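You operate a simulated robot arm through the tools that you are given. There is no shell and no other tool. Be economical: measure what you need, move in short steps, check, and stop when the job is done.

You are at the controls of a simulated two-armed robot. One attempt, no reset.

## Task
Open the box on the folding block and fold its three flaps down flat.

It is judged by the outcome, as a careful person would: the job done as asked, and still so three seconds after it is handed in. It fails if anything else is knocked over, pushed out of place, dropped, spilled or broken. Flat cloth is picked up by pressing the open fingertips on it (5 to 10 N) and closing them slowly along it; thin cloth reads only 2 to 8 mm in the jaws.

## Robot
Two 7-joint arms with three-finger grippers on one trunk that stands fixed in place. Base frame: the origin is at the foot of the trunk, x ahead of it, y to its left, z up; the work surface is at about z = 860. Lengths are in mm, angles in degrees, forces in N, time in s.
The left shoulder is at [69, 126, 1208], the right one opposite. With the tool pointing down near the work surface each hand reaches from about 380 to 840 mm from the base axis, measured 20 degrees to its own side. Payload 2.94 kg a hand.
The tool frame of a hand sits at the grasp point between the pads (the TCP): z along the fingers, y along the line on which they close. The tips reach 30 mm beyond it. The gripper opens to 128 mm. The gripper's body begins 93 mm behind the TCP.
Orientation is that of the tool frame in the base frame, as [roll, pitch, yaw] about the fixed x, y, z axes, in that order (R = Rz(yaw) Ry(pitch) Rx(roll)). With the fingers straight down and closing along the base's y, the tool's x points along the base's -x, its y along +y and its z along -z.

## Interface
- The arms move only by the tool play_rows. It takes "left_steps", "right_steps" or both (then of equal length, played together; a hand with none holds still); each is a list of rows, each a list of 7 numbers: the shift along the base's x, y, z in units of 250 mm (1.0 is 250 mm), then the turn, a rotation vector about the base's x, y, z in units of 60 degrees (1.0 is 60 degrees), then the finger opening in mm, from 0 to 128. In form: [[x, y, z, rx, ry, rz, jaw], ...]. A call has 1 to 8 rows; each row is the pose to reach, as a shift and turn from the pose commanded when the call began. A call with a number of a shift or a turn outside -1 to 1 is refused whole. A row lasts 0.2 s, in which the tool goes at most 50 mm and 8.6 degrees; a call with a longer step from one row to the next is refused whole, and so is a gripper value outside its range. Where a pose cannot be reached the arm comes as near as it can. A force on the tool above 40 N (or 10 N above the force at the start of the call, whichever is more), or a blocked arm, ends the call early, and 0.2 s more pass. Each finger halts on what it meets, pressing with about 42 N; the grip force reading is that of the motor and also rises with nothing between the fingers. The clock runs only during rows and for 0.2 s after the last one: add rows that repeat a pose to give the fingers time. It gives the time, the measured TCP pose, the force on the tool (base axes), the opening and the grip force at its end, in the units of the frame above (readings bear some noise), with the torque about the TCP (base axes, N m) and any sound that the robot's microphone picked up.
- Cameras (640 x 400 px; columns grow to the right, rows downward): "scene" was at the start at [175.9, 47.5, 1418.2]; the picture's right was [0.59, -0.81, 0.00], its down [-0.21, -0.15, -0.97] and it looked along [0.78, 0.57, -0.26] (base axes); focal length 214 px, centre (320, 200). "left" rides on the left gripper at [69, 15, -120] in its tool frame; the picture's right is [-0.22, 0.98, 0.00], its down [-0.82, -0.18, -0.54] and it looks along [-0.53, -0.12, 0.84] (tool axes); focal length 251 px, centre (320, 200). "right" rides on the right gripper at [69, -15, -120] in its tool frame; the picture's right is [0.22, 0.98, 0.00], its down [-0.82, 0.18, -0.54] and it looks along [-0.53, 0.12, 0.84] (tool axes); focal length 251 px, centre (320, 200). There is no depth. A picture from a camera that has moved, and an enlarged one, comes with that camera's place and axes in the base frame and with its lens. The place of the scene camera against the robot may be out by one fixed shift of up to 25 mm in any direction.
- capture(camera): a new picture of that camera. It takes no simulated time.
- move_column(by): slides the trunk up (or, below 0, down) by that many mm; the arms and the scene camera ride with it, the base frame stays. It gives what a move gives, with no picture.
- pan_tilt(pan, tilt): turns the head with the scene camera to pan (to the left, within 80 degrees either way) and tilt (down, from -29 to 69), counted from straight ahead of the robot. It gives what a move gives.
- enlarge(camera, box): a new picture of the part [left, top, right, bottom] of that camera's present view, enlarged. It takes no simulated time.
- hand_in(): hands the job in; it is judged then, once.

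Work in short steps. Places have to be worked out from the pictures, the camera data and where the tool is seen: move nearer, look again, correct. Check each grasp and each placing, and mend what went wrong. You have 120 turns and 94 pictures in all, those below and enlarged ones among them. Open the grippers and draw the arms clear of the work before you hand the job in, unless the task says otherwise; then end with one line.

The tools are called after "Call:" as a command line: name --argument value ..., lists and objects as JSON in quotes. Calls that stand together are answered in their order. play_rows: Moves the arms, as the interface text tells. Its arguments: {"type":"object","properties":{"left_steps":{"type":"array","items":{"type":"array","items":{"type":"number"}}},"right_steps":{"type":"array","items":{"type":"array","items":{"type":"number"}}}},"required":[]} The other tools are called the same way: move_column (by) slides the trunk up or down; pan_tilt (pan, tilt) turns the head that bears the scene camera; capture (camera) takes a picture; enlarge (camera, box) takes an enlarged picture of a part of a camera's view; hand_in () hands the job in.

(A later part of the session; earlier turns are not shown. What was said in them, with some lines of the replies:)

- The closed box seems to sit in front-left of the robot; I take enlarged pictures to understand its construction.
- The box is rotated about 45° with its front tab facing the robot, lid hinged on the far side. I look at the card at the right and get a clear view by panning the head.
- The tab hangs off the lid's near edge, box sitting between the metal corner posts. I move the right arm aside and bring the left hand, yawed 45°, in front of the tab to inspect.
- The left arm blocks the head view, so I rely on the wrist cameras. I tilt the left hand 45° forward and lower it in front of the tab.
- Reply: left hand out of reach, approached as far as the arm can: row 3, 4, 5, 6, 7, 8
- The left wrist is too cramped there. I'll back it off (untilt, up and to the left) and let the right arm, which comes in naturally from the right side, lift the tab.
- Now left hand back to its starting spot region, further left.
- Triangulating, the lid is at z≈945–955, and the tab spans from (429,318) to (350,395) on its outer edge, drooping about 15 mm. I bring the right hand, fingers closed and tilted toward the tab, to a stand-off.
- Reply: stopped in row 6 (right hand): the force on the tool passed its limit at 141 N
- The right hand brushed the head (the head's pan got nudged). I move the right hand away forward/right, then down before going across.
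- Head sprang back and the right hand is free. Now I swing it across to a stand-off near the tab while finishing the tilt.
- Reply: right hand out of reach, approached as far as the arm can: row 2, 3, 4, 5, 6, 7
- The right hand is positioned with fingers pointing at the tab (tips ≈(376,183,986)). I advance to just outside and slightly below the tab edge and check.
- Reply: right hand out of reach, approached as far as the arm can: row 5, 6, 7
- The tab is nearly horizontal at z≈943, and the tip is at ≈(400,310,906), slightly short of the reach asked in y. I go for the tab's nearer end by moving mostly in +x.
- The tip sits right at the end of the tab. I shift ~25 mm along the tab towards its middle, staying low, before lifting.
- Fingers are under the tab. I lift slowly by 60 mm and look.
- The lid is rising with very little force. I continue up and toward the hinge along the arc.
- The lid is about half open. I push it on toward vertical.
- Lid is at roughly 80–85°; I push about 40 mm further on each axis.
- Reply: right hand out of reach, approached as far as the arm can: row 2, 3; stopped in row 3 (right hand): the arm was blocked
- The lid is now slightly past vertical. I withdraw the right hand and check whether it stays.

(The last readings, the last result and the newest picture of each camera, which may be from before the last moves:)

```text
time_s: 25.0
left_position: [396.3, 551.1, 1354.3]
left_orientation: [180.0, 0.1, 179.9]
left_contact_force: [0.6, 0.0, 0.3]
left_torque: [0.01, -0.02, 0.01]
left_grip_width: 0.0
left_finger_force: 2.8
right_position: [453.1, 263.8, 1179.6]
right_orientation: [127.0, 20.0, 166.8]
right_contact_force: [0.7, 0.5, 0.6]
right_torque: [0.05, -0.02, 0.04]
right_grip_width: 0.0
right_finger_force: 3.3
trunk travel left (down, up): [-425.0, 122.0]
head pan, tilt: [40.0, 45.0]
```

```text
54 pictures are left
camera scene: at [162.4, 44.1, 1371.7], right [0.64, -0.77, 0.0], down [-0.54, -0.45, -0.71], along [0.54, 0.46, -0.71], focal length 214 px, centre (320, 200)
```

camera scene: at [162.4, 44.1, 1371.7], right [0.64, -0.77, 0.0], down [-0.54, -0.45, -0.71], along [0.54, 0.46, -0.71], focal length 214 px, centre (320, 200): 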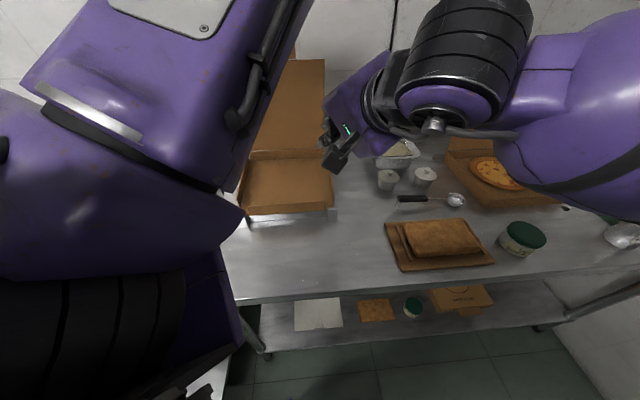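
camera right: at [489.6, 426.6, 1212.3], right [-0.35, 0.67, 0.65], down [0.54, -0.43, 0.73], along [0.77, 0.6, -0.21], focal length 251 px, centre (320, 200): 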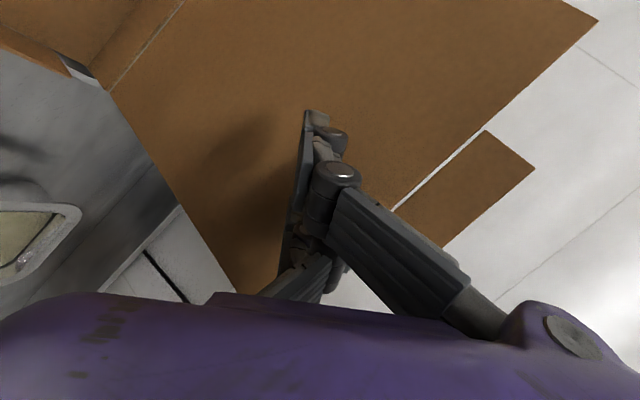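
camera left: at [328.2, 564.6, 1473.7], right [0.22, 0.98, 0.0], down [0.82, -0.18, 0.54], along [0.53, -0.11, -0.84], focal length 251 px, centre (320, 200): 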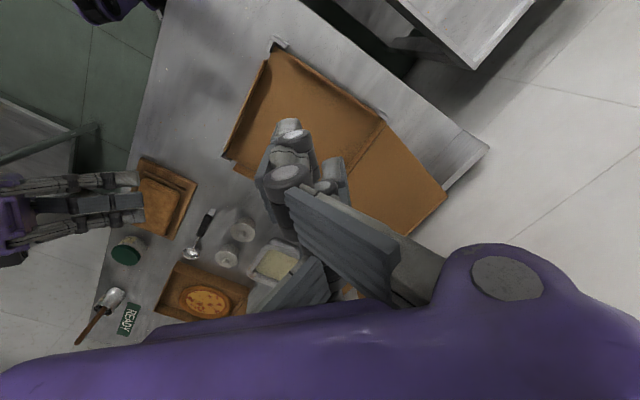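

Lid stays open. Now I enlarge views of the box to see the flaps.

Call:
enlarge --camera "scene" --box '[220, 50, 360, 230]'

Call:
enlarge --camera "left" --box '[200, 20, 460, 250]'

Call:
capture --camera "right"

```text
2.22 times, centred on (290, 140) of scene
camera zoom: at [162.4, 44.1, 1371.7], right [0.64, -0.77, 0.0], down [-0.54, -0.45, -0.71], along [0.54, 0.46, -0.71], focal length 477 px, centre (387, 333)
```

zoom: 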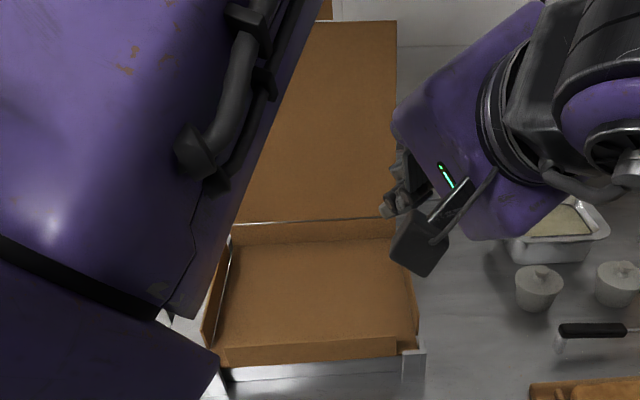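

```text
1.74 times, centred on (330, 135) of left
camera zoom: at [328.2, 564.6, 1473.7], right [0.22, 0.98, 0.0], down [0.82, -0.18, 0.54], along [0.53, -0.11, -0.84], focal length 437 px, centre (303, 313)
```

zoom: 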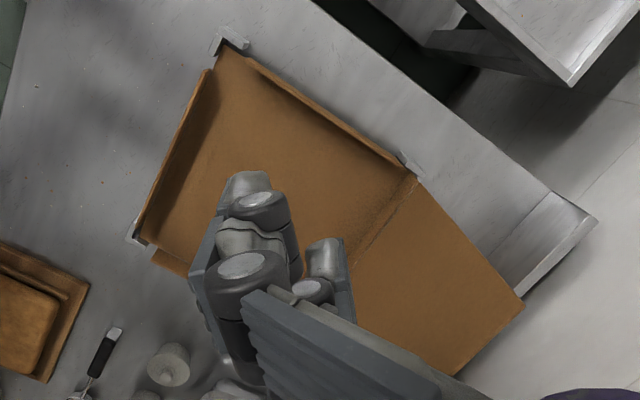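

```text
51 pictures are left
camera right: at [345.3, 180.8, 1213.0], right [-0.32, 0.68, 0.66], down [0.52, -0.45, 0.72], along [0.79, 0.58, -0.21], focal length 251 px, centre (320, 200)
```

right: 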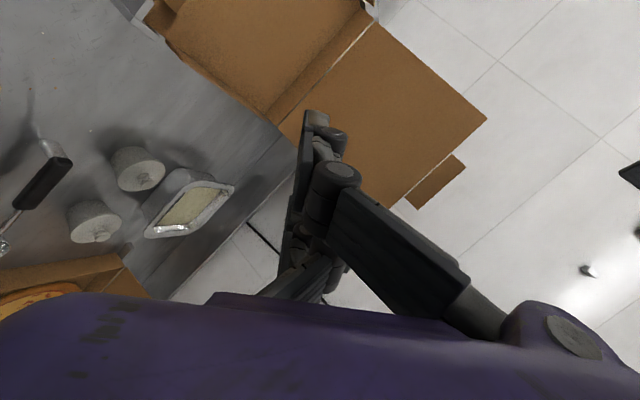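

The box has three upright wall flaps (front, and both sides) standing between the block's corner posts. I shift the left hand away for a clear close look at their lean.

Call:
play_rows --left_steps '[[0.08, 0.04, 0.04, 0, 0, 0, 0], [0.16, 0.08, 0.06, 0, 0, 0, 0], [0.24, 0.12, 0.06, 0, 0, 0, 0], [0.32, 0.16, 0.06, 0, 0, 0, 0]]' --right_steps '[[0, -0.15, 0, 0, 0, 0, 0], [0, -0.3, 0, 0, 0, 0, 0], [0, -0.4, 0, 0, 0, 0, 0], [0, -0.5, 0, 0, 0, 0, 0]]'

Call:
enlarge --camera "left" --box '[160, 0, 440, 200]'

Call:
capture --camera "scene"

```text
time_s: 26.0
left_position: [478.4, 592.5, 1369.5]
left_orientation: [179.8, 0.0, 179.9]
left_contact_force: [-0.2, -1.1, -0.5]
left_torque: [0.02, 0.03, 0.01]
left_grip_width: 0.0
left_finger_force: 3.3
right_position: [451.3, 140.3, 1180.8]
right_orientation: [126.9, 20.0, 166.9]
right_contact_force: [0.7, 0.2, -0.5]
right_torque: [-0.01, 0.0, 0.0]
right_grip_width: 0.0
right_finger_force: 2.7
trunk travel left (down, up): [-425.0, 122.0]
head pan, tilt: [40.0, 45.0]
```

```text
2.00 times, centred on (300, 100) of left
camera zoom: at [410.2, 605.9, 1487.5], right [0.22, 0.98, 0.0], down [0.82, -0.18, 0.54], along [0.53, -0.12, -0.84], focal length 503 px, centre (360, 400)
```

zoom: 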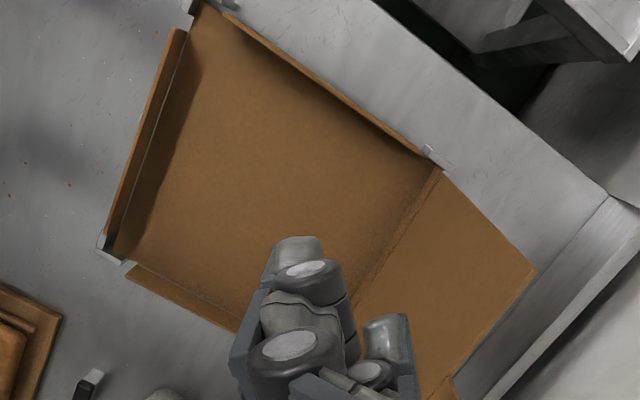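

```text
49 pictures are left
camera scene: at [162.4, 44.3, 1371.7], right [0.64, -0.77, 0.0], down [-0.54, -0.45, -0.71], along [0.54, 0.46, -0.71], focal length 214 px, centre (320, 200)
```

scene: 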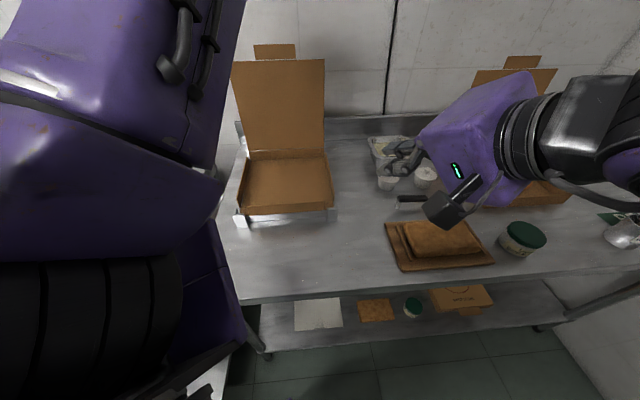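

Call:
enlarge --camera "scene" --box '[225, 130, 345, 230]'

```text
4.00 times, centred on (285, 180) of scene
camera zoom: at [162.4, 44.3, 1371.7], right [0.64, -0.77, 0.0], down [-0.54, -0.45, -0.71], along [0.54, 0.46, -0.71], focal length 858 px, centre (460, 280)
```

zoom: 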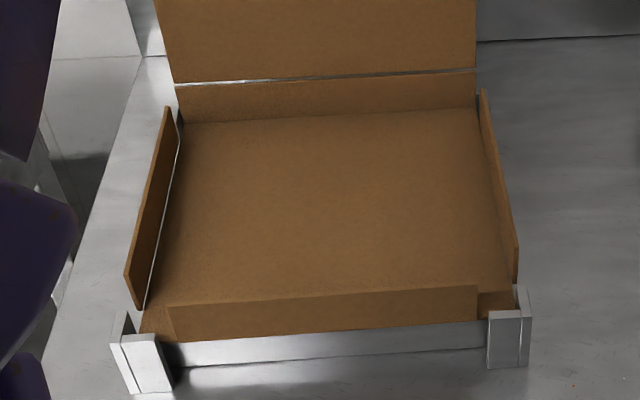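

The flaps lean outward, hinged at the base (z≈903) and fitting between the posts, so they fold outward. I'll use the left hand pointing down with two fingertips spread ~60 mm, starting with the front flap; first I move above the inside of it, right arm aside.

Call:
play_rows --left_steps '[[-0.02, -0.1, -0.1, 0, 0, 0.094, 60], [-0.04, -0.2, -0.22, 0, 0, 0.1875, 60], [-0.06, -0.3, -0.34, 0, 0, 0.281, 60], [-0.08, -0.4, -0.46, 0, 0, 0.375, 60], [-0.1, -0.5, -0.58, 0, 0, 0.469, 60], [-0.12, -0.6, -0.7, 0, 0, 0.5625, 60], [-0.14, -0.7, -0.82, 0, 0, 0.656, 60], [-0.15, -0.77, -0.94, 0, 0, 0.75, 60]]' --right_steps '[[0, -0.15, 0, 0, 0, 0, 0], [0, -0.3, 0, 0, 0, 0, 0], [0, -0.45, 0, 0, 0, 0, 0], [0, -0.6, 0, 0, 0, 0, 0], [0, -0.75, 0, 0, 0, 0, 0], [0, -0.9, 0, 0, 0, 0, 0], [0, -1.0, 0, 0, 0, 0, 0], [0, -1.0, 0, 0, 0, 0, 0]]'

Call:
capture --camera "left"

Call:
capture --camera "scene"

```text
time_s: 27.8
left_position: [441.3, 395.2, 1135.2]
left_orientation: [179.8, 0.1, -135.0]
left_contact_force: [-0.2, 0.2, 0.1]
left_torque: [0.01, 0.0, 0.0]
left_grip_width: 59.7
left_finger_force: 0.0
right_position: [452.3, -108.1, 1180.1]
right_orientation: [126.9, 20.0, 166.8]
right_contact_force: [0.5, 0.5, -0.2]
right_torque: [0.0, 0.02, 0.01]
right_grip_width: 0.0
right_finger_force: 3.0
trunk travel left (down, up): [-425.0, 122.0]
head pan, tilt: [40.0, 45.0]
```

```text
47 pictures are left
camera left: at [382.8, 357.2, 1254.6], right [-0.54, 0.84, 0.0], down [0.71, 0.45, 0.54], along [0.45, 0.29, -0.84], focal length 251 px, centre (320, 200)
```

left: 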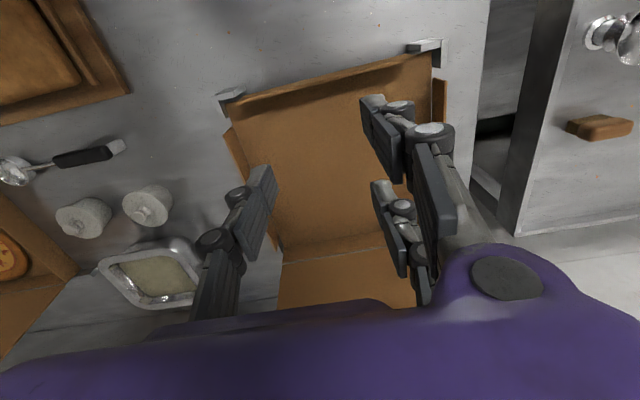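

```text
46 pictures are left
camera scene: at [163.1, 44.7, 1371.6], right [0.64, -0.77, 0.0], down [-0.54, -0.45, -0.71], along [0.54, 0.45, -0.71], focal length 214 px, centre (320, 200)
```

scene: 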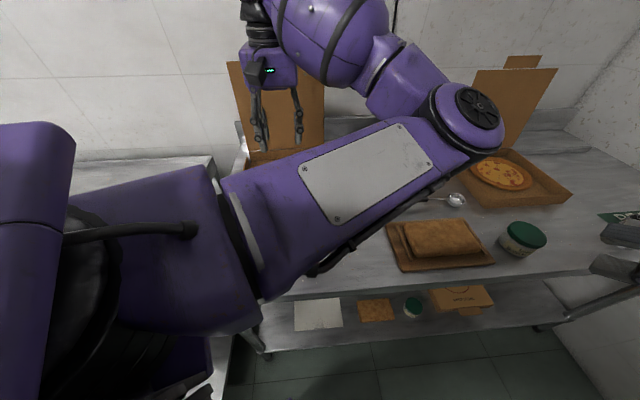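

Call:
enlarge --camera "left" --box '[200, 20, 480, 260]'

```text
1.67 times, centred on (340, 140) of left
camera zoom: at [382.8, 357.2, 1254.6], right [-0.54, 0.84, 0.0], down [0.71, 0.45, 0.54], along [0.45, 0.29, -0.84], focal length 419 px, centre (287, 300)
```

zoom: 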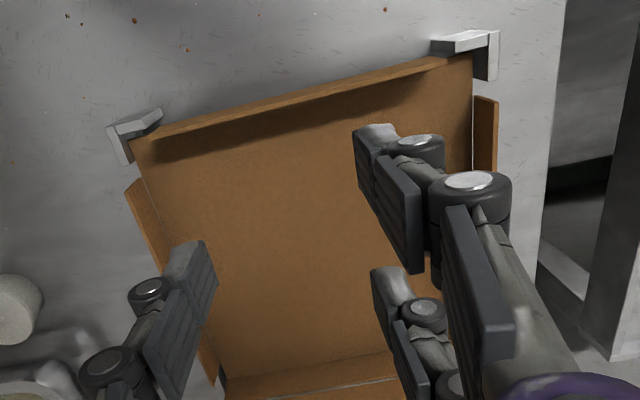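

The front flap leans ~15° out with hinge at x+y≈806; the fingertips are ~20 mm inside it. I lower to 17 mm above the base.

Call:
play_rows --left_steps '[[0, 0, -0.15, 0, 0, 0, 60], [0, 0, -0.3, 0, 0, 0, 60], [0, 0, -0.45, 0, 0, 0, 60], [0, 0, -0.6, 0, 0, 0, 60], [0, 0, -0.7, 0, 0, 0, 60], [0, 0, -0.74, 0, 0, 0, 60]]'

Call:
capture --camera "left"

Call:
capture --camera "scene"

```text
time_s: 29.2
left_position: [439.6, 399.0, 948.6]
left_orientation: [180.0, -0.1, -135.1]
left_contact_force: [-2.7, 3.5, 7.2]
left_torque: [-0.03, 0.28, -0.16]
left_grip_width: 73.4
left_finger_force: 4.1
right_position: [453.3, -107.1, 1179.9]
right_orientation: [127.1, 20.0, 166.8]
right_contact_force: [-0.1, 0.1, -0.2]
right_torque: [0.0, 0.03, 0.01]
right_grip_width: 0.0
right_finger_force: 3.1
trunk travel left (down, up): [-425.0, 122.0]
head pan, tilt: [40.0, 45.0]
```

```text
44 pictures are left
camera left: at [381.1, 360.4, 1066.9], right [-0.54, 0.84, 0.0], down [0.71, 0.45, 0.54], along [0.46, 0.29, -0.84], focal length 251 px, centre (320, 200)
```

left: 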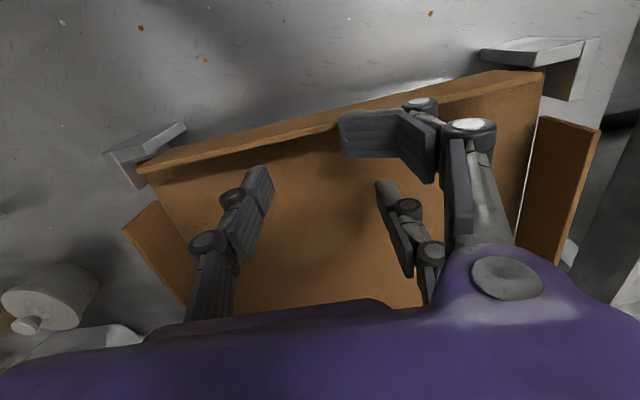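

```text
43 pictures are left
camera scene: at [162.7, 45.9, 1371.4], right [0.64, -0.77, 0.0], down [-0.54, -0.46, -0.71], along [0.54, 0.45, -0.71], focal length 214 px, centre (320, 200)
```

scene: 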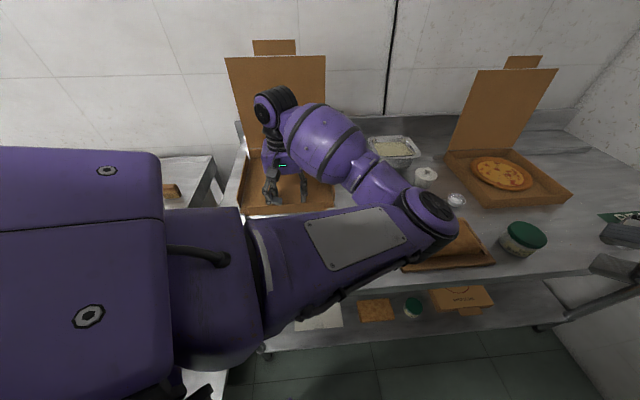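

There's 7 N upward and one finger got pushed aside: the tips touched something early. I raise by 12 mm, close the fingers to a single rigid tip, and look again.

Call:
play_rows --left_steps '[[0, 0, 0.05, 0, 0, 0, 60], [0, 0, 0.05, 0, 0, 0, 60]]'

Call:
enlarge --camera "left" --box '[100, 50, 620, 350]'

```text
time_s: 29.8
left_position: [440.3, 398.0, 961.1]
left_orientation: [179.9, 0.0, -135.2]
left_contact_force: [0.0, 0.4, 2.6]
left_torque: [-0.01, 0.12, -0.02]
left_grip_width: 65.1
left_finger_force: 0.7
right_position: [452.4, -108.6, 1179.9]
right_orientation: [126.9, 20.0, 166.7]
right_contact_force: [-0.1, 0.6, -0.8]
right_torque: [0.03, 0.01, 0.01]
right_grip_width: 0.0
right_finger_force: 3.1
trunk travel left (down, up): [-425.0, 122.0]
head pan, tilt: [40.0, 45.0]
```

```text
1.23 times, centred on (360, 200) of left
camera zoom: at [381.1, 359.2, 1081.1], right [-0.54, 0.84, 0.0], down [0.71, 0.45, 0.54], along [0.46, 0.29, -0.84], focal length 310 px, centre (271, 200)
```

zoom: 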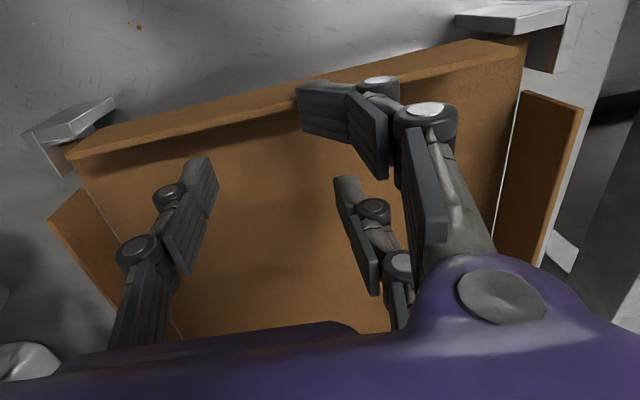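

The hand actually has a second finger offset ~27 mm toward the flap, which landed on the flap's top edge. I raise, close the fingers and shift ~35 mm inward.

Call:
play_rows --left_steps '[[0, 0, 0.12, 0, 0, 0, 60], [0, 0, 0.24, 0, 0, 0, 40], [0.05, 0.05, 0.24, 0, 0, 0, 20], [0.1, 0.1, 0.24, 0, 0, 0, 0], [0.1, 0.1, 0.24, 0, 0, 0, 0]]'

Call:
capture --camera "left"

```text
time_s: 31.0
left_position: [464.8, 425.9, 1020.8]
left_orientation: [179.9, 0.0, -135.1]
left_contact_force: [0.9, 0.9, 0.2]
left_torque: [-0.01, -0.02, 0.02]
left_grip_width: 0.2
left_finger_force: 3.3
right_position: [453.4, -108.6, 1180.6]
right_orientation: [126.9, 20.0, 166.7]
right_contact_force: [-0.4, 1.2, 1.0]
right_torque: [0.02, -0.04, -0.03]
right_grip_width: 0.0
right_finger_force: 3.1
trunk travel left (down, up): [-425.0, 122.0]
head pan, tilt: [40.0, 45.0]
```

```text
41 pictures are left
camera left: at [406.5, 386.9, 1140.6], right [-0.54, 0.84, 0.0], down [0.71, 0.45, 0.54], along [0.46, 0.29, -0.84], focal length 251 px, centre (320, 200)
```

left: 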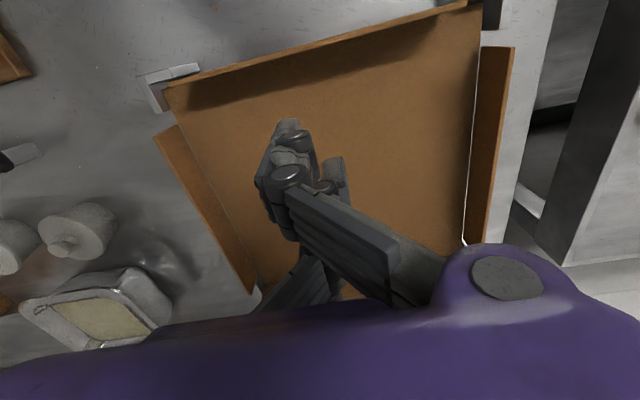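

Closed fingers now; leading finger ~30 mm inside the hinge. I lower to ~15 mm above base and sweep outward ~35 mm, watching forces.

Call:
play_rows --left_steps '[[0, 0, -0.12, 0, 0, 0, 0], [0, 0, -0.22, 0, 0, 0, 0], [0, 0, -0.29, 0, 0, 0, 0], [-0.03, -0.03, -0.29, 0, 0, 0, 0], [-0.06, -0.06, -0.29, 0, 0, 0, 0], [-0.1, -0.1, -0.29, 0, 0, 0, 0]]'

Call:
capture --camera "left"

```text
time_s: 32.4
left_position: [440.4, 397.6, 947.6]
left_orientation: [179.9, 0.0, -135.1]
left_contact_force: [-0.5, -0.6, 0.2]
left_torque: [0.01, -0.01, 0.01]
left_grip_width: 0.0
left_finger_force: 3.1
right_position: [451.7, -108.2, 1180.2]
right_orientation: [127.0, 20.0, 166.8]
right_contact_force: [-0.2, 0.1, 0.3]
right_torque: [-0.02, 0.0, -0.01]
right_grip_width: 0.1
right_finger_force: 2.8
trunk travel left (down, up): [-425.0, 122.0]
head pan, tilt: [40.0, 45.0]
```

```text
40 pictures are left
camera left: at [381.6, 359.1, 1067.0], right [-0.54, 0.84, 0.0], down [0.71, 0.45, 0.54], along [0.46, 0.29, -0.84], focal length 251 px, centre (320, 200)
```

left: 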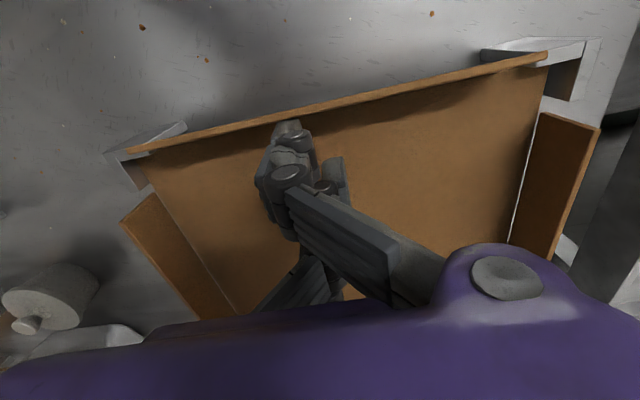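

No resistance yet; the fingertip is just reaching the flap. I sweep a further ~35 mm outward.

Call:
play_rows --left_steps '[[-0.02, -0.02, 0, 0, 0, 0, 0], [-0.04, -0.04, 0, 0, 0, 0, 0], [-0.06, -0.06, 0, 0, 0, 0, 0], [-0.08, -0.08, 0, 0, 0, 0, 0], [-0.1, -0.1, 0, 0, 0, 0, 0]]'

Call:
capture --camera "left"

```text
time_s: 33.6
left_position: [415.3, 374.2, 948.9]
left_orientation: [179.9, 0.0, -134.9]
left_contact_force: [0.6, 0.2, 0.1]
left_torque: [-0.02, 0.01, 0.01]
left_grip_width: 0.0
left_finger_force: 3.2
right_position: [452.2, -108.0, 1180.6]
right_orientation: [127.0, 20.0, 166.8]
right_contact_force: [-0.8, -0.3, -0.1]
right_torque: [-0.04, 0.0, 0.01]
right_grip_width: 0.2
right_finger_force: 2.9
trunk travel left (down, up): [-425.0, 122.0]
head pan, tilt: [40.0, 45.0]
```

```text
39 pictures are left
camera left: at [355.7, 334.0, 1068.7], right [-0.54, 0.84, 0.0], down [0.71, 0.45, 0.54], along [0.46, 0.29, -0.84], focal length 251 px, centre (320, 200)
```

left: 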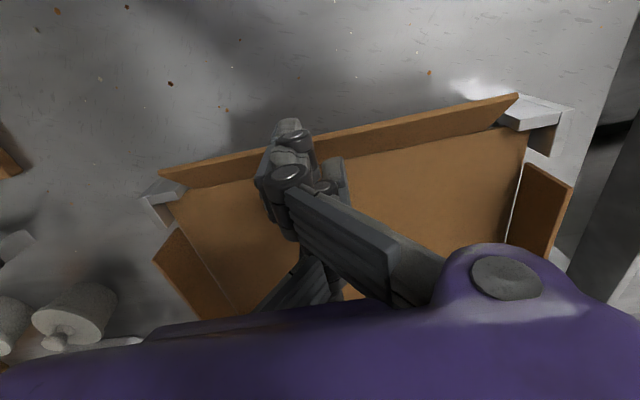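

The flap is folding outward smoothly. I continue outward and downward.

Call:
play_rows --left_steps '[[-0.02, -0.02, -0.01, 0, 0, 0, 0], [-0.04, -0.04, -0.02, 0, 0, 0, 0], [-0.06, -0.06, -0.03, 0, 0, 0, 0], [-0.07, -0.07, -0.05, 0, 0, 0, 0]]'

Call:
capture --camera "left"

```text
time_s: 34.6
left_position: [397.9, 356.2, 937.3]
left_orientation: [179.9, -0.2, -135.1]
left_contact_force: [0.4, -0.4, 0.4]
left_torque: [0.02, -0.02, 0.02]
left_grip_width: 0.0
left_finger_force: 3.1
right_position: [451.9, -107.0, 1180.7]
right_orientation: [127.0, 20.0, 166.8]
right_contact_force: [0.5, -0.2, -0.6]
right_torque: [0.0, 0.0, 0.01]
right_grip_width: 0.3
right_finger_force: 3.0
trunk travel left (down, up): [-425.0, 122.0]
head pan, tilt: [40.0, 45.0]
```

```text
38 pictures are left
camera left: at [338.5, 316.9, 1055.9], right [-0.54, 0.84, 0.0], down [0.71, 0.45, 0.54], along [0.46, 0.29, -0.84], focal length 251 px, centre (320, 200)
```

left: 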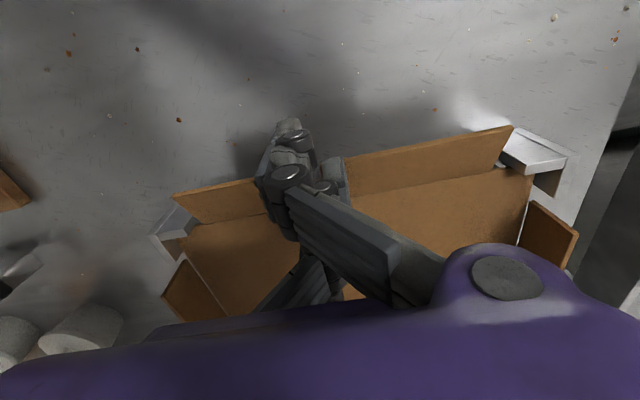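

The flap is mostly down; now I press straight down ~12 mm.

Call:
play_rows --left_steps '[[0, 0, -0.015, 0, 0, 0, 0], [0, 0, -0.03, 0, 0, 0, 0], [0, 0, -0.05, 0, 0, 0, 0], [0, 0, -0.05, 0, 0, 0, 0]]'

Call:
capture --camera "left"

```text
time_s: 35.6
left_position: [398.1, 357.5, 923.4]
left_orientation: [179.9, 0.0, -135.0]
left_contact_force: [-0.7, -0.5, 0.2]
left_torque: [0.01, 0.01, -0.01]
left_grip_width: 0.0
left_finger_force: 2.2
right_position: [452.7, -108.3, 1180.5]
right_orientation: [127.0, 20.0, 166.8]
right_contact_force: [0.0, -0.4, 0.0]
right_torque: [-0.02, -0.01, 0.02]
right_grip_width: 0.0
right_finger_force: 2.9
trunk travel left (down, up): [-425.0, 122.0]
head pan, tilt: [40.0, 45.0]
```

```text
37 pictures are left
camera left: at [338.1, 317.5, 1042.9], right [-0.54, 0.84, 0.0], down [0.71, 0.45, 0.54], along [0.46, 0.29, -0.84], focal length 251 px, centre (320, 200)
```

left: 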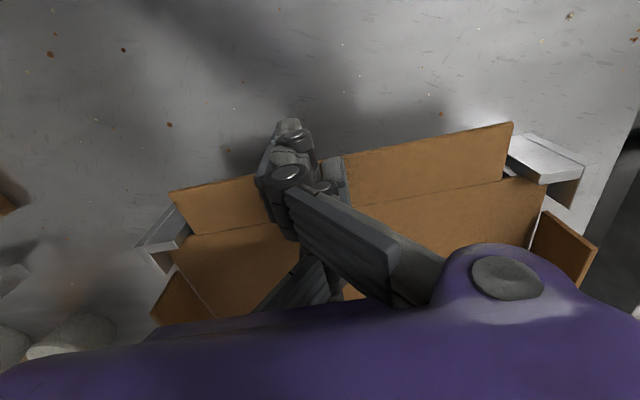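

The flap now computes as level (outer edge z≈900, 37 mm out). I press slightly further for spring-back, then lift off and look.

Call:
play_rows --left_steps '[[0, 0, -0.03, 0, 0, 0, 0], [0, 0, -0.04, 0, 0, 0, 0], [0, 0, 0.1, 0, 0, 0, 0], [0, 0, 0.25, 0, 0, 0, 0], [0, 0, 0.4, 0, 0, 0, 0]]'

Call:
capture --camera "left"

```text
time_s: 36.2
left_position: [397.9, 355.4, 920.2]
left_orientation: [-179.9, 0.9, -134.8]
left_contact_force: [-6.8, -3.9, 23.2]
left_torque: [0.28, -0.51, 0.07]
left_grip_width: 6.1
left_finger_force: 2.6
right_position: [452.1, -110.2, 1181.9]
right_orientation: [127.0, 20.1, 166.8]
right_contact_force: [0.2, 0.5, -0.2]
right_torque: [0.03, -0.01, 0.01]
right_grip_width: 0.3
right_finger_force: 2.8
trunk travel left (down, up): [-425.0, 122.0]
head pan, tilt: [40.0, 45.0]
stopped in row 2 (left hand): the force on the tool passed its limit at 45 N (the readings are from after the stop); the commanded pose is now the measured one
```

```text
36 pictures are left
camera left: at [337.0, 316.3, 1038.5], right [-0.54, 0.84, 0.0], down [0.7, 0.45, 0.55], along [0.46, 0.3, -0.83], focal length 251 px, centre (320, 200)
```

left: 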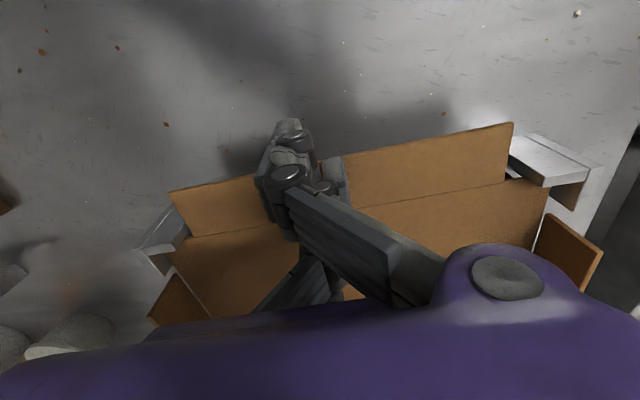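

Firm contact: the finger bottomed on the block. I lift off and look.

Call:
play_rows --left_steps '[[0, 0, 0.08, 0, 0, 0, 0], [0, 0, 0.2, 0, 0, 0, 0], [0.0, 0.0, 0.35, 0, 0, 0, 0], [0.05, 0.05, 0.5, 0, 0, 0, 0], [0.1, 0.1, 0.6, 0, 0, 0, 0]]'

Call:
capture --camera "left"

```text
time_s: 37.4
left_position: [425.9, 380.9, 1067.8]
left_orientation: [179.9, 0.6, -135.0]
left_contact_force: [0.1, -0.3, 1.0]
left_torque: [-0.03, 0.03, 0.03]
left_grip_width: 0.0
left_finger_force: 2.9
right_position: [452.3, -107.6, 1180.6]
right_orientation: [127.0, 20.0, 166.9]
right_contact_force: [0.1, 0.1, 0.5]
right_torque: [-0.01, -0.02, -0.03]
right_grip_width: 0.2
right_finger_force: 3.1
trunk travel left (down, up): [-425.0, 122.0]
head pan, tilt: [40.0, 45.0]
```

```text
35 pictures are left
camera left: at [366.1, 341.1, 1186.4], right [-0.54, 0.84, 0.0], down [0.7, 0.45, 0.55], along [0.46, 0.3, -0.84], focal length 251 px, centre (320, 200)
```

left: 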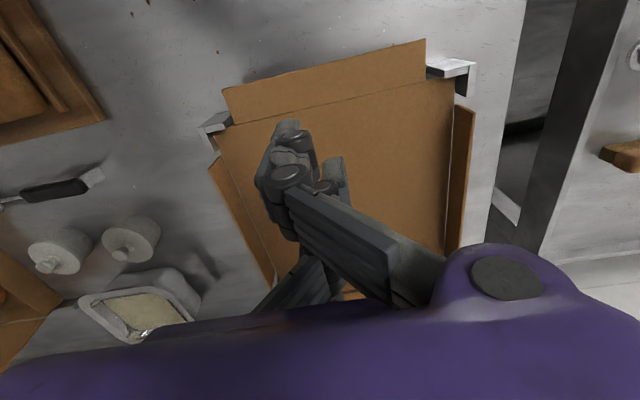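

Front flap stays flat. With the current yaw the three fingertips line up along the side flaps, so I move inside the left side flap (hinge y−x≈150) and lower.

Call:
play_rows --left_steps '[[0, 0.15, 0, 0, 0, 0, 0], [0.01, 0.3, 0, 0, 0, 0, 0], [0.02, 0.45, -0.05, 0, 0, 0, 0], [0.02, 0.58, -0.15, 0, 0, 0, 0], [0.02, 0.58, -0.3, 0, 0, 0, 0]]'

Call:
capture --camera "left"

```text
time_s: 38.6
left_position: [427.4, 525.9, 993.3]
left_orientation: [179.8, 0.6, -135.0]
left_contact_force: [0.5, -0.2, 0.4]
left_torque: [0.02, -0.02, 0.0]
left_grip_width: 0.0
left_finger_force: 3.2
right_position: [453.1, -107.5, 1180.0]
right_orientation: [127.0, 20.0, 166.7]
right_contact_force: [0.0, -0.9, 0.1]
right_torque: [0.01, 0.02, 0.02]
right_grip_width: 0.0
right_finger_force: 2.5
trunk travel left (down, up): [-425.0, 122.0]
head pan, tilt: [40.0, 45.0]
```

```text
34 pictures are left
camera left: at [368.1, 486.1, 1111.5], right [-0.54, 0.84, 0.0], down [0.7, 0.45, 0.55], along [0.46, 0.3, -0.84], focal length 251 px, centre (320, 200)
```

left: 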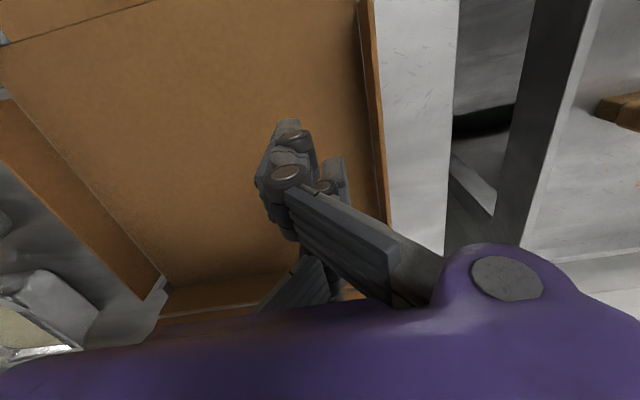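

Good. I lower to 15 mm above the base and sweep outward over the left flap with descent.

Call:
play_rows --left_steps '[[0, 0, -0.1, 0, 0, 0, 0], [0, 0, -0.18, 0, 0, 0, 0], [-0.05, 0.05, -0.18, 0, 0, 0, 0], [-0.09, 0.09, -0.18, 0, 0, 0, 0], [-0.12, 0.12, -0.18, 0, 0, 0, 0], [-0.145, 0.145, -0.18, 0, 0, 0, 0], [-0.165, 0.165, -0.19, 0, 0, 0, 0], [-0.18, 0.18, -0.2, 0, 0, 0, 0]]'

Call:
capture --camera "left"

```text
time_s: 40.4
left_position: [383.6, 573.1, 942.1]
left_orientation: [179.9, 0.6, -135.1]
left_contact_force: [0.3, 0.1, -0.5]
left_torque: [0.02, 0.0, 0.0]
left_grip_width: 0.0
left_finger_force: 2.8
right_position: [452.8, -107.8, 1180.5]
right_orientation: [127.0, 20.0, 166.8]
right_contact_force: [0.1, -0.1, -0.2]
right_torque: [0.0, -0.01, 0.0]
right_grip_width: 0.0
right_finger_force: 3.3
trunk travel left (down, up): [-425.0, 122.0]
head pan, tilt: [40.0, 45.0]
```

```text
33 pictures are left
camera left: at [323.2, 532.2, 1060.4], right [-0.54, 0.84, 0.0], down [0.71, 0.45, 0.55], along [0.46, 0.3, -0.84], focal length 251 px, centre (320, 200)
```

left: 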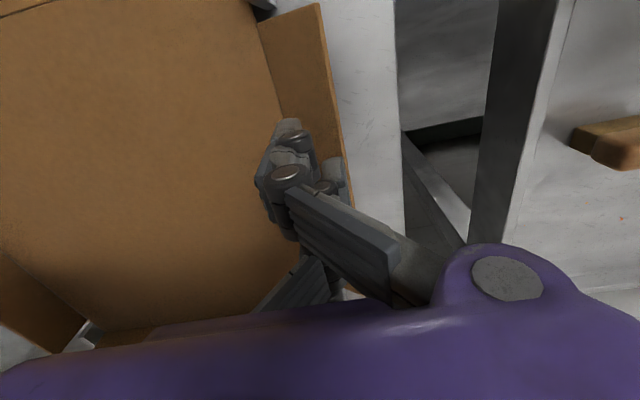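

The left flap is folding out. I press outward slightly and down.

Call:
play_rows --left_steps '[[-0.02, 0.02, -0.02, 0, 0, 0, 0], [-0.025, 0.025, -0.045, 0, 0, 0, 0], [-0.025, 0.025, -0.065, 0, 0, 0, 0], [-0.025, 0.025, -0.08, 0, 0, 0, 0], [-0.025, 0.025, -0.09, 0, 0, 0, 0]]'

Call:
capture --camera "left"

```text
time_s: 41.6
left_position: [377.3, 577.6, 921.0]
left_orientation: [179.8, 0.8, -135.1]
left_contact_force: [0.3, 0.0, 9.9]
left_torque: [-0.34, 0.13, -0.14]
left_grip_width: 0.1
left_finger_force: 2.7
right_position: [452.8, -109.0, 1181.4]
right_orientation: [127.0, 20.0, 166.8]
right_contact_force: [0.6, -0.7, 0.5]
right_torque: [0.01, 0.02, 0.02]
right_grip_width: 0.0
right_finger_force: 2.7
trunk travel left (down, up): [-425.0, 122.0]
head pan, tilt: [40.0, 45.0]
```

```text
32 pictures are left
camera left: at [317.7, 537.7, 1039.1], right [-0.54, 0.84, 0.0], down [0.7, 0.45, 0.55], along [0.46, 0.3, -0.83], focal length 251 px, centre (320, 200)
```

left: 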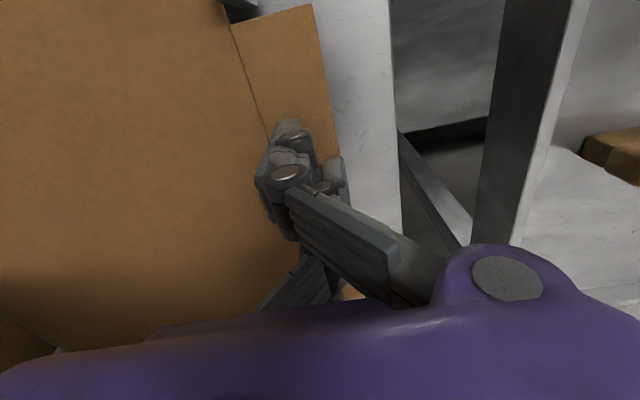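

Contact at ~10 N: left flap is down. I lift, and traverse to the inside of the right side flap (hinge y−x≈−222).

Call:
play_rows --left_steps '[[0, 0, 0.16, 0, 0, 0, 0], [0, 0, 0.34, 0, 0, 0, 0], [0.12, -0.12, 0.4, 0, 0, 0, 0], [0.25, -0.25, 0.4, 0, 0, 0, 0], [0.38, -0.38, 0.4, 0, 0, 0, 0], [0.51, -0.51, 0.4, 0, 0, 0, 0], [0.63, -0.62, 0.4, 0, 0, 0, 0], [0.74, -0.72, 0.4, 0, 0, 0, 0]]'

Call:
capture --camera "left"

Call:
capture --camera "scene"

```text
time_s: 43.4
left_position: [561.7, 397.6, 1023.8]
left_orientation: [179.9, 0.8, -135.0]
left_contact_force: [0.8, -0.6, 0.7]
left_torque: [0.07, 0.03, -0.01]
left_grip_width: 0.1
left_finger_force: 3.3
right_position: [452.6, -108.7, 1179.0]
right_orientation: [127.0, 20.0, 166.9]
right_contact_force: [-0.4, -1.0, 0.2]
right_torque: [0.05, 0.03, 0.0]
right_grip_width: 0.0
right_finger_force: 3.3
trunk travel left (down, up): [-425.0, 122.0]
head pan, tilt: [40.0, 45.0]
```

```text
31 pictures are left
camera left: at [501.5, 357.9, 1141.9], right [-0.54, 0.84, 0.0], down [0.7, 0.45, 0.55], along [0.46, 0.3, -0.84], focal length 251 px, centre (320, 200)
```

left: 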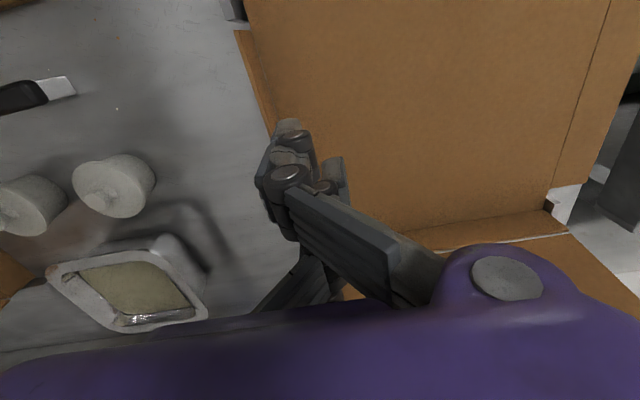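

```text
30 pictures are left
camera scene: at [163.0, 43.8, 1371.6], right [0.64, -0.77, 0.0], down [-0.54, -0.45, -0.71], along [0.54, 0.46, -0.71], focal length 214 px, centre (320, 200)
```

scene: 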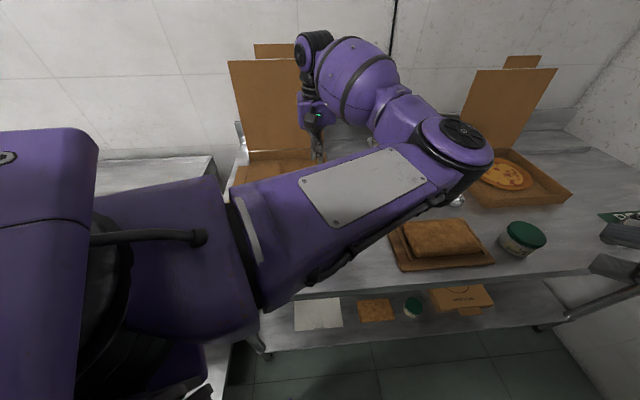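

Left flap is flat. I do the same lowering and outward sweep on the right side flap.

Call:
play_rows --left_steps '[[0, 0, -0.16, 0, 0, 0, 0], [0, 0, -0.3, 0, 0, 0, 0], [0.05, -0.05, -0.3, 0, 0, 0, 0], [0.09, -0.09, -0.3, 0, 0, 0, 0], [0.12, -0.12, -0.3, 0, 0, 0, 0], [0.145, -0.145, -0.3, 0, 0, 0, 0], [0.165, -0.165, -0.31, 0, 0, 0, 0], [0.18, -0.18, -0.33, 0, 0, 0, 0]]'

Call:
capture --camera "left"

Call:
capture --camera "scene"

```text
time_s: 45.2
left_position: [606.6, 352.5, 938.8]
left_orientation: [179.9, 0.6, -135.0]
left_contact_force: [-1.8, 0.3, -0.2]
left_torque: [0.03, 0.01, -0.03]
left_grip_width: 0.0
left_finger_force: 3.2
right_position: [451.5, -107.9, 1180.2]
right_orientation: [127.0, 20.0, 166.8]
right_contact_force: [0.3, 0.2, 1.7]
right_torque: [0.0, 0.01, -0.01]
right_grip_width: 0.1
right_finger_force: 3.2
trunk travel left (down, up): [-425.0, 122.0]
head pan, tilt: [40.0, 45.0]
```

```text
29 pictures are left
camera left: at [546.6, 312.9, 1056.5], right [-0.54, 0.84, 0.0], down [0.7, 0.45, 0.55], along [0.46, 0.3, -0.84], focal length 251 px, centre (320, 200)
```

left: 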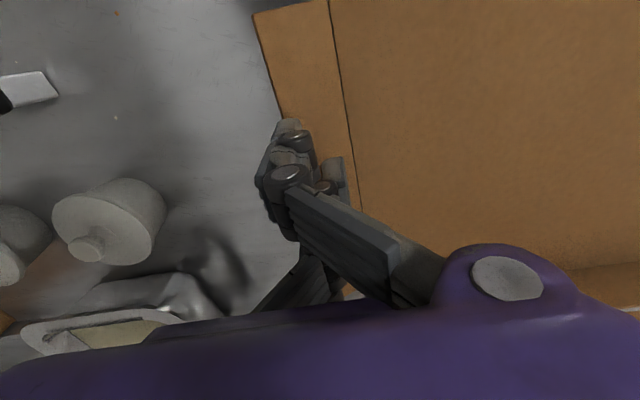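

```text
28 pictures are left
camera scene: at [162.7, 44.7, 1371.6], right [0.64, -0.77, 0.0], down [-0.54, -0.45, -0.71], along [0.54, 0.45, -0.71], focal length 214 px, centre (320, 200)
```

scene: 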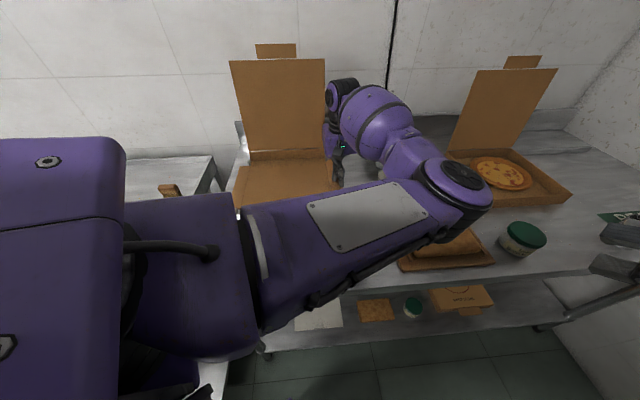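

Flap folded nearly flat; I press down until contact.

Call:
play_rows --left_steps '[[0.015, -0.015, -0.02, 0, 0, 0, 0], [0.015, -0.015, -0.04, 0, 0, 0, 0], [0.015, -0.015, -0.06, 0, 0, 0, 0], [0.015, -0.015, -0.075, 0, 0, 0, 0]]'

Call:
capture --camera "left"

```text
time_s: 46.2
left_position: [611.6, 348.6, 921.8]
left_orientation: [180.0, 0.7, -135.1]
left_contact_force: [-0.5, -1.9, 5.8]
left_torque: [-0.07, 0.07, 0.02]
left_grip_width: 6.1
left_finger_force: 2.9
right_position: [451.5, -107.9, 1181.0]
right_orientation: [127.0, 20.0, 166.8]
right_contact_force: [0.2, 0.4, 0.9]
right_torque: [0.01, 0.01, 0.01]
right_grip_width: 0.0
right_finger_force: 2.7
trunk travel left (down, up): [-425.0, 122.0]
head pan, tilt: [40.0, 45.0]
```

```text
27 pictures are left
camera left: at [551.3, 309.3, 1039.0], right [-0.54, 0.84, 0.0], down [0.7, 0.45, 0.55], along [0.46, 0.3, -0.83], focal length 251 px, centre (320, 200)
```

left: 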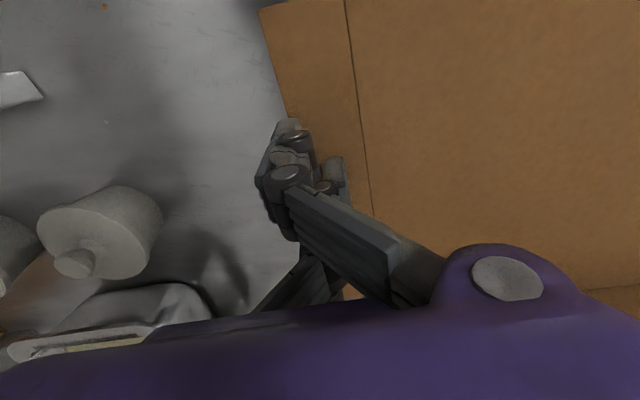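

Contact felt (6 N). I lift straight up and retreat over the box toward the robot to inspect.

Call:
play_rows --left_steps '[[0, 0, 0.16, 0, 0, 0, 0], [0, 0, 0.34, 0, 0, 0, 0], [-0.02, 0, 0.52, 0, 0, 0, 0], [-0.1, 0.02, 0.68, 0, 0, 0, 0], [-0.22, 0.06, 0.8, 0, 0, 0, 0], [-0.36, 0.1, 0.9, 0, 0, 0, 0], [-0.5, 0.14, 1.0, 0, 0, 0, 0], [-0.6, 0.2, 1.0, 0, 0, 0, 0]]'

Call:
capture --camera "left"

```text
time_s: 48.0
left_position: [459.7, 399.4, 1166.9]
left_orientation: [180.0, 0.6, -135.1]
left_contact_force: [-0.5, 0.1, -0.1]
left_torque: [-0.01, 0.02, 0.02]
left_grip_width: 0.1
left_finger_force: 3.0
right_position: [451.8, -106.8, 1180.1]
right_orientation: [127.1, 20.0, 166.8]
right_contact_force: [1.3, 1.2, 0.5]
right_torque: [0.0, 0.03, 0.0]
right_grip_width: 0.1
right_finger_force: 2.5
trunk travel left (down, up): [-425.0, 122.0]
head pan, tilt: [40.0, 45.0]
```

```text
26 pictures are left
camera left: at [400.6, 359.2, 1285.8], right [-0.54, 0.84, 0.0], down [0.71, 0.45, 0.55], along [0.46, 0.3, -0.84], focal length 251 px, centre (320, 200)
```

left: 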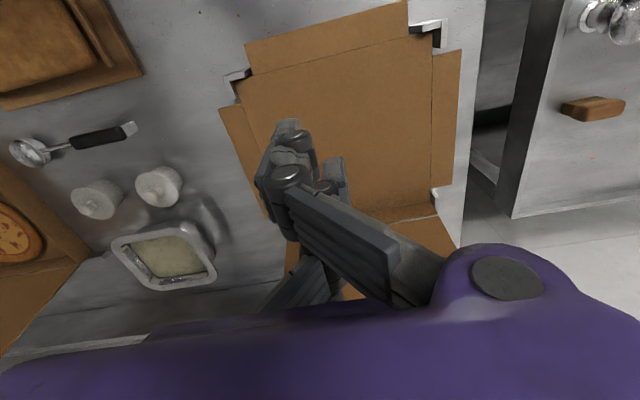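

All three flaps look flat. I retreat the left hand to its parking place, open the grippers, and verify from the head camera.

Call:
play_rows --left_steps '[[0, 0.02, 0.15, 0, 0, -0.094, 0], [-0.02, 0.08, 0.3, 0, 0, -0.1875, 0], [-0.05, 0.16, 0.45, 0, 0, -0.281, 0], [-0.1, 0.26, 0.58, 0, 0, -0.375, 30], [-0.15, 0.36, 0.68, 0, 0, -0.469, 60], [-0.2, 0.46, 0.75, 0, 0, -0.5625, 90], [-0.23, 0.54, 0.78, 0, 0, -0.656, 110], [-0.25, 0.6, 0.8, 0, 0, -0.75, 128]]' --right_steps '[[0, 0, 0, 0, 0, 0, 20], [0, 0, 0, 0, 0, 0, 40], [0, 0, 0, 0, 0, 0, 60], [0, 0, 0, 0, 0, 0, 80], [0, 0, 0, 0, 0, 0, 100], [0, 0, 0, 0, 0, 0, 110], [0, 0, 0, 0, 0, 0, 120], [0, 0, 0, 0, 0, 0, 128]]'

Call:
capture --camera "left"

Call:
capture --camera "scene"

Call:
enlarge --camera "scene" --box '[210, 50, 360, 240]'

```text
time_s: 49.8
left_position: [397.9, 551.0, 1368.7]
left_orientation: [-180.0, 0.5, 180.0]
left_contact_force: [-0.6, 0.2, 0.6]
left_torque: [-0.01, -0.02, 0.0]
left_grip_width: 124.2
left_finger_force: 0.0
right_position: [452.3, -107.1, 1180.1]
right_orientation: [127.0, 19.9, 166.9]
right_contact_force: [0.3, 0.5, -0.1]
right_torque: [-0.01, -0.01, -0.06]
right_grip_width: 128.0
right_finger_force: 0.0
trunk travel left (down, up): [-425.0, 122.0]
head pan, tilt: [40.0, 45.0]
```

```text
25 pictures are left
camera left: at [328.6, 564.9, 1486.4], right [0.22, 0.98, 0.0], down [0.82, -0.18, 0.55], along [0.54, -0.12, -0.84], focal length 251 px, centre (320, 200)
```

left: 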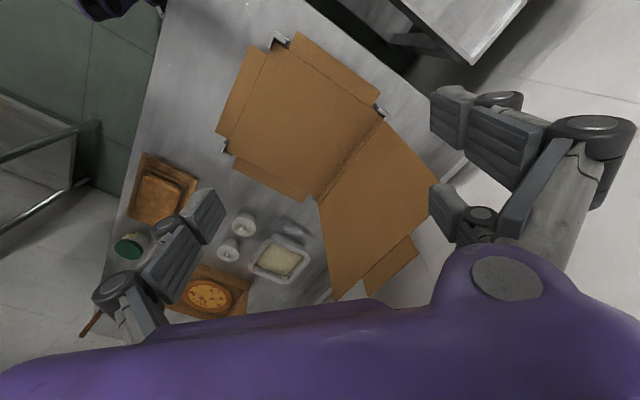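

```text
24 pictures are left
camera scene: at [162.1, 45.4, 1371.7], right [0.64, -0.77, 0.0], down [-0.54, -0.46, -0.71], along [0.54, 0.45, -0.71], focal length 214 px, centre (320, 200)
```

scene: 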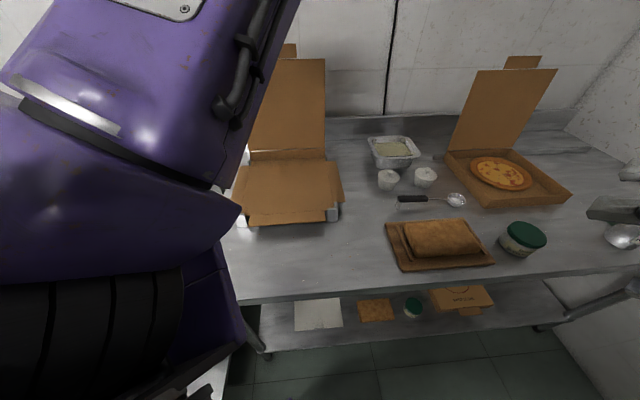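

```text
2.11 times, centred on (285, 145) of scene
camera zoom: at [162.1, 45.4, 1371.7], right [0.64, -0.77, 0.0], down [-0.54, -0.46, -0.71], along [0.54, 0.45, -0.71], focal length 452 px, centre (394, 316)
```

zoom: 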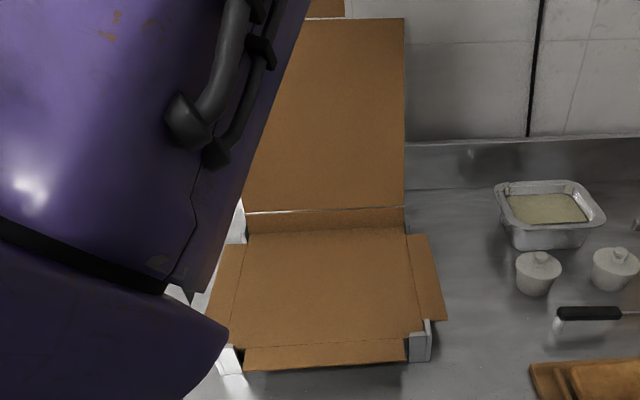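

The head view shows the lid standing open, the three flaps lying flat outward, everything else undisturbed, and both arms clear with open grippers. I hand in.

Call:
hand_in

```text
The job is handed in.
```

The box is open, with its lid standing just past vertical, and all three flaps are folded outward and lying flat. Nothing else was knocked over or moved; early on, the right hand briefly bumped the robot's own head, which sprang back. I opened both grippers and drew the arms clear before handing in.
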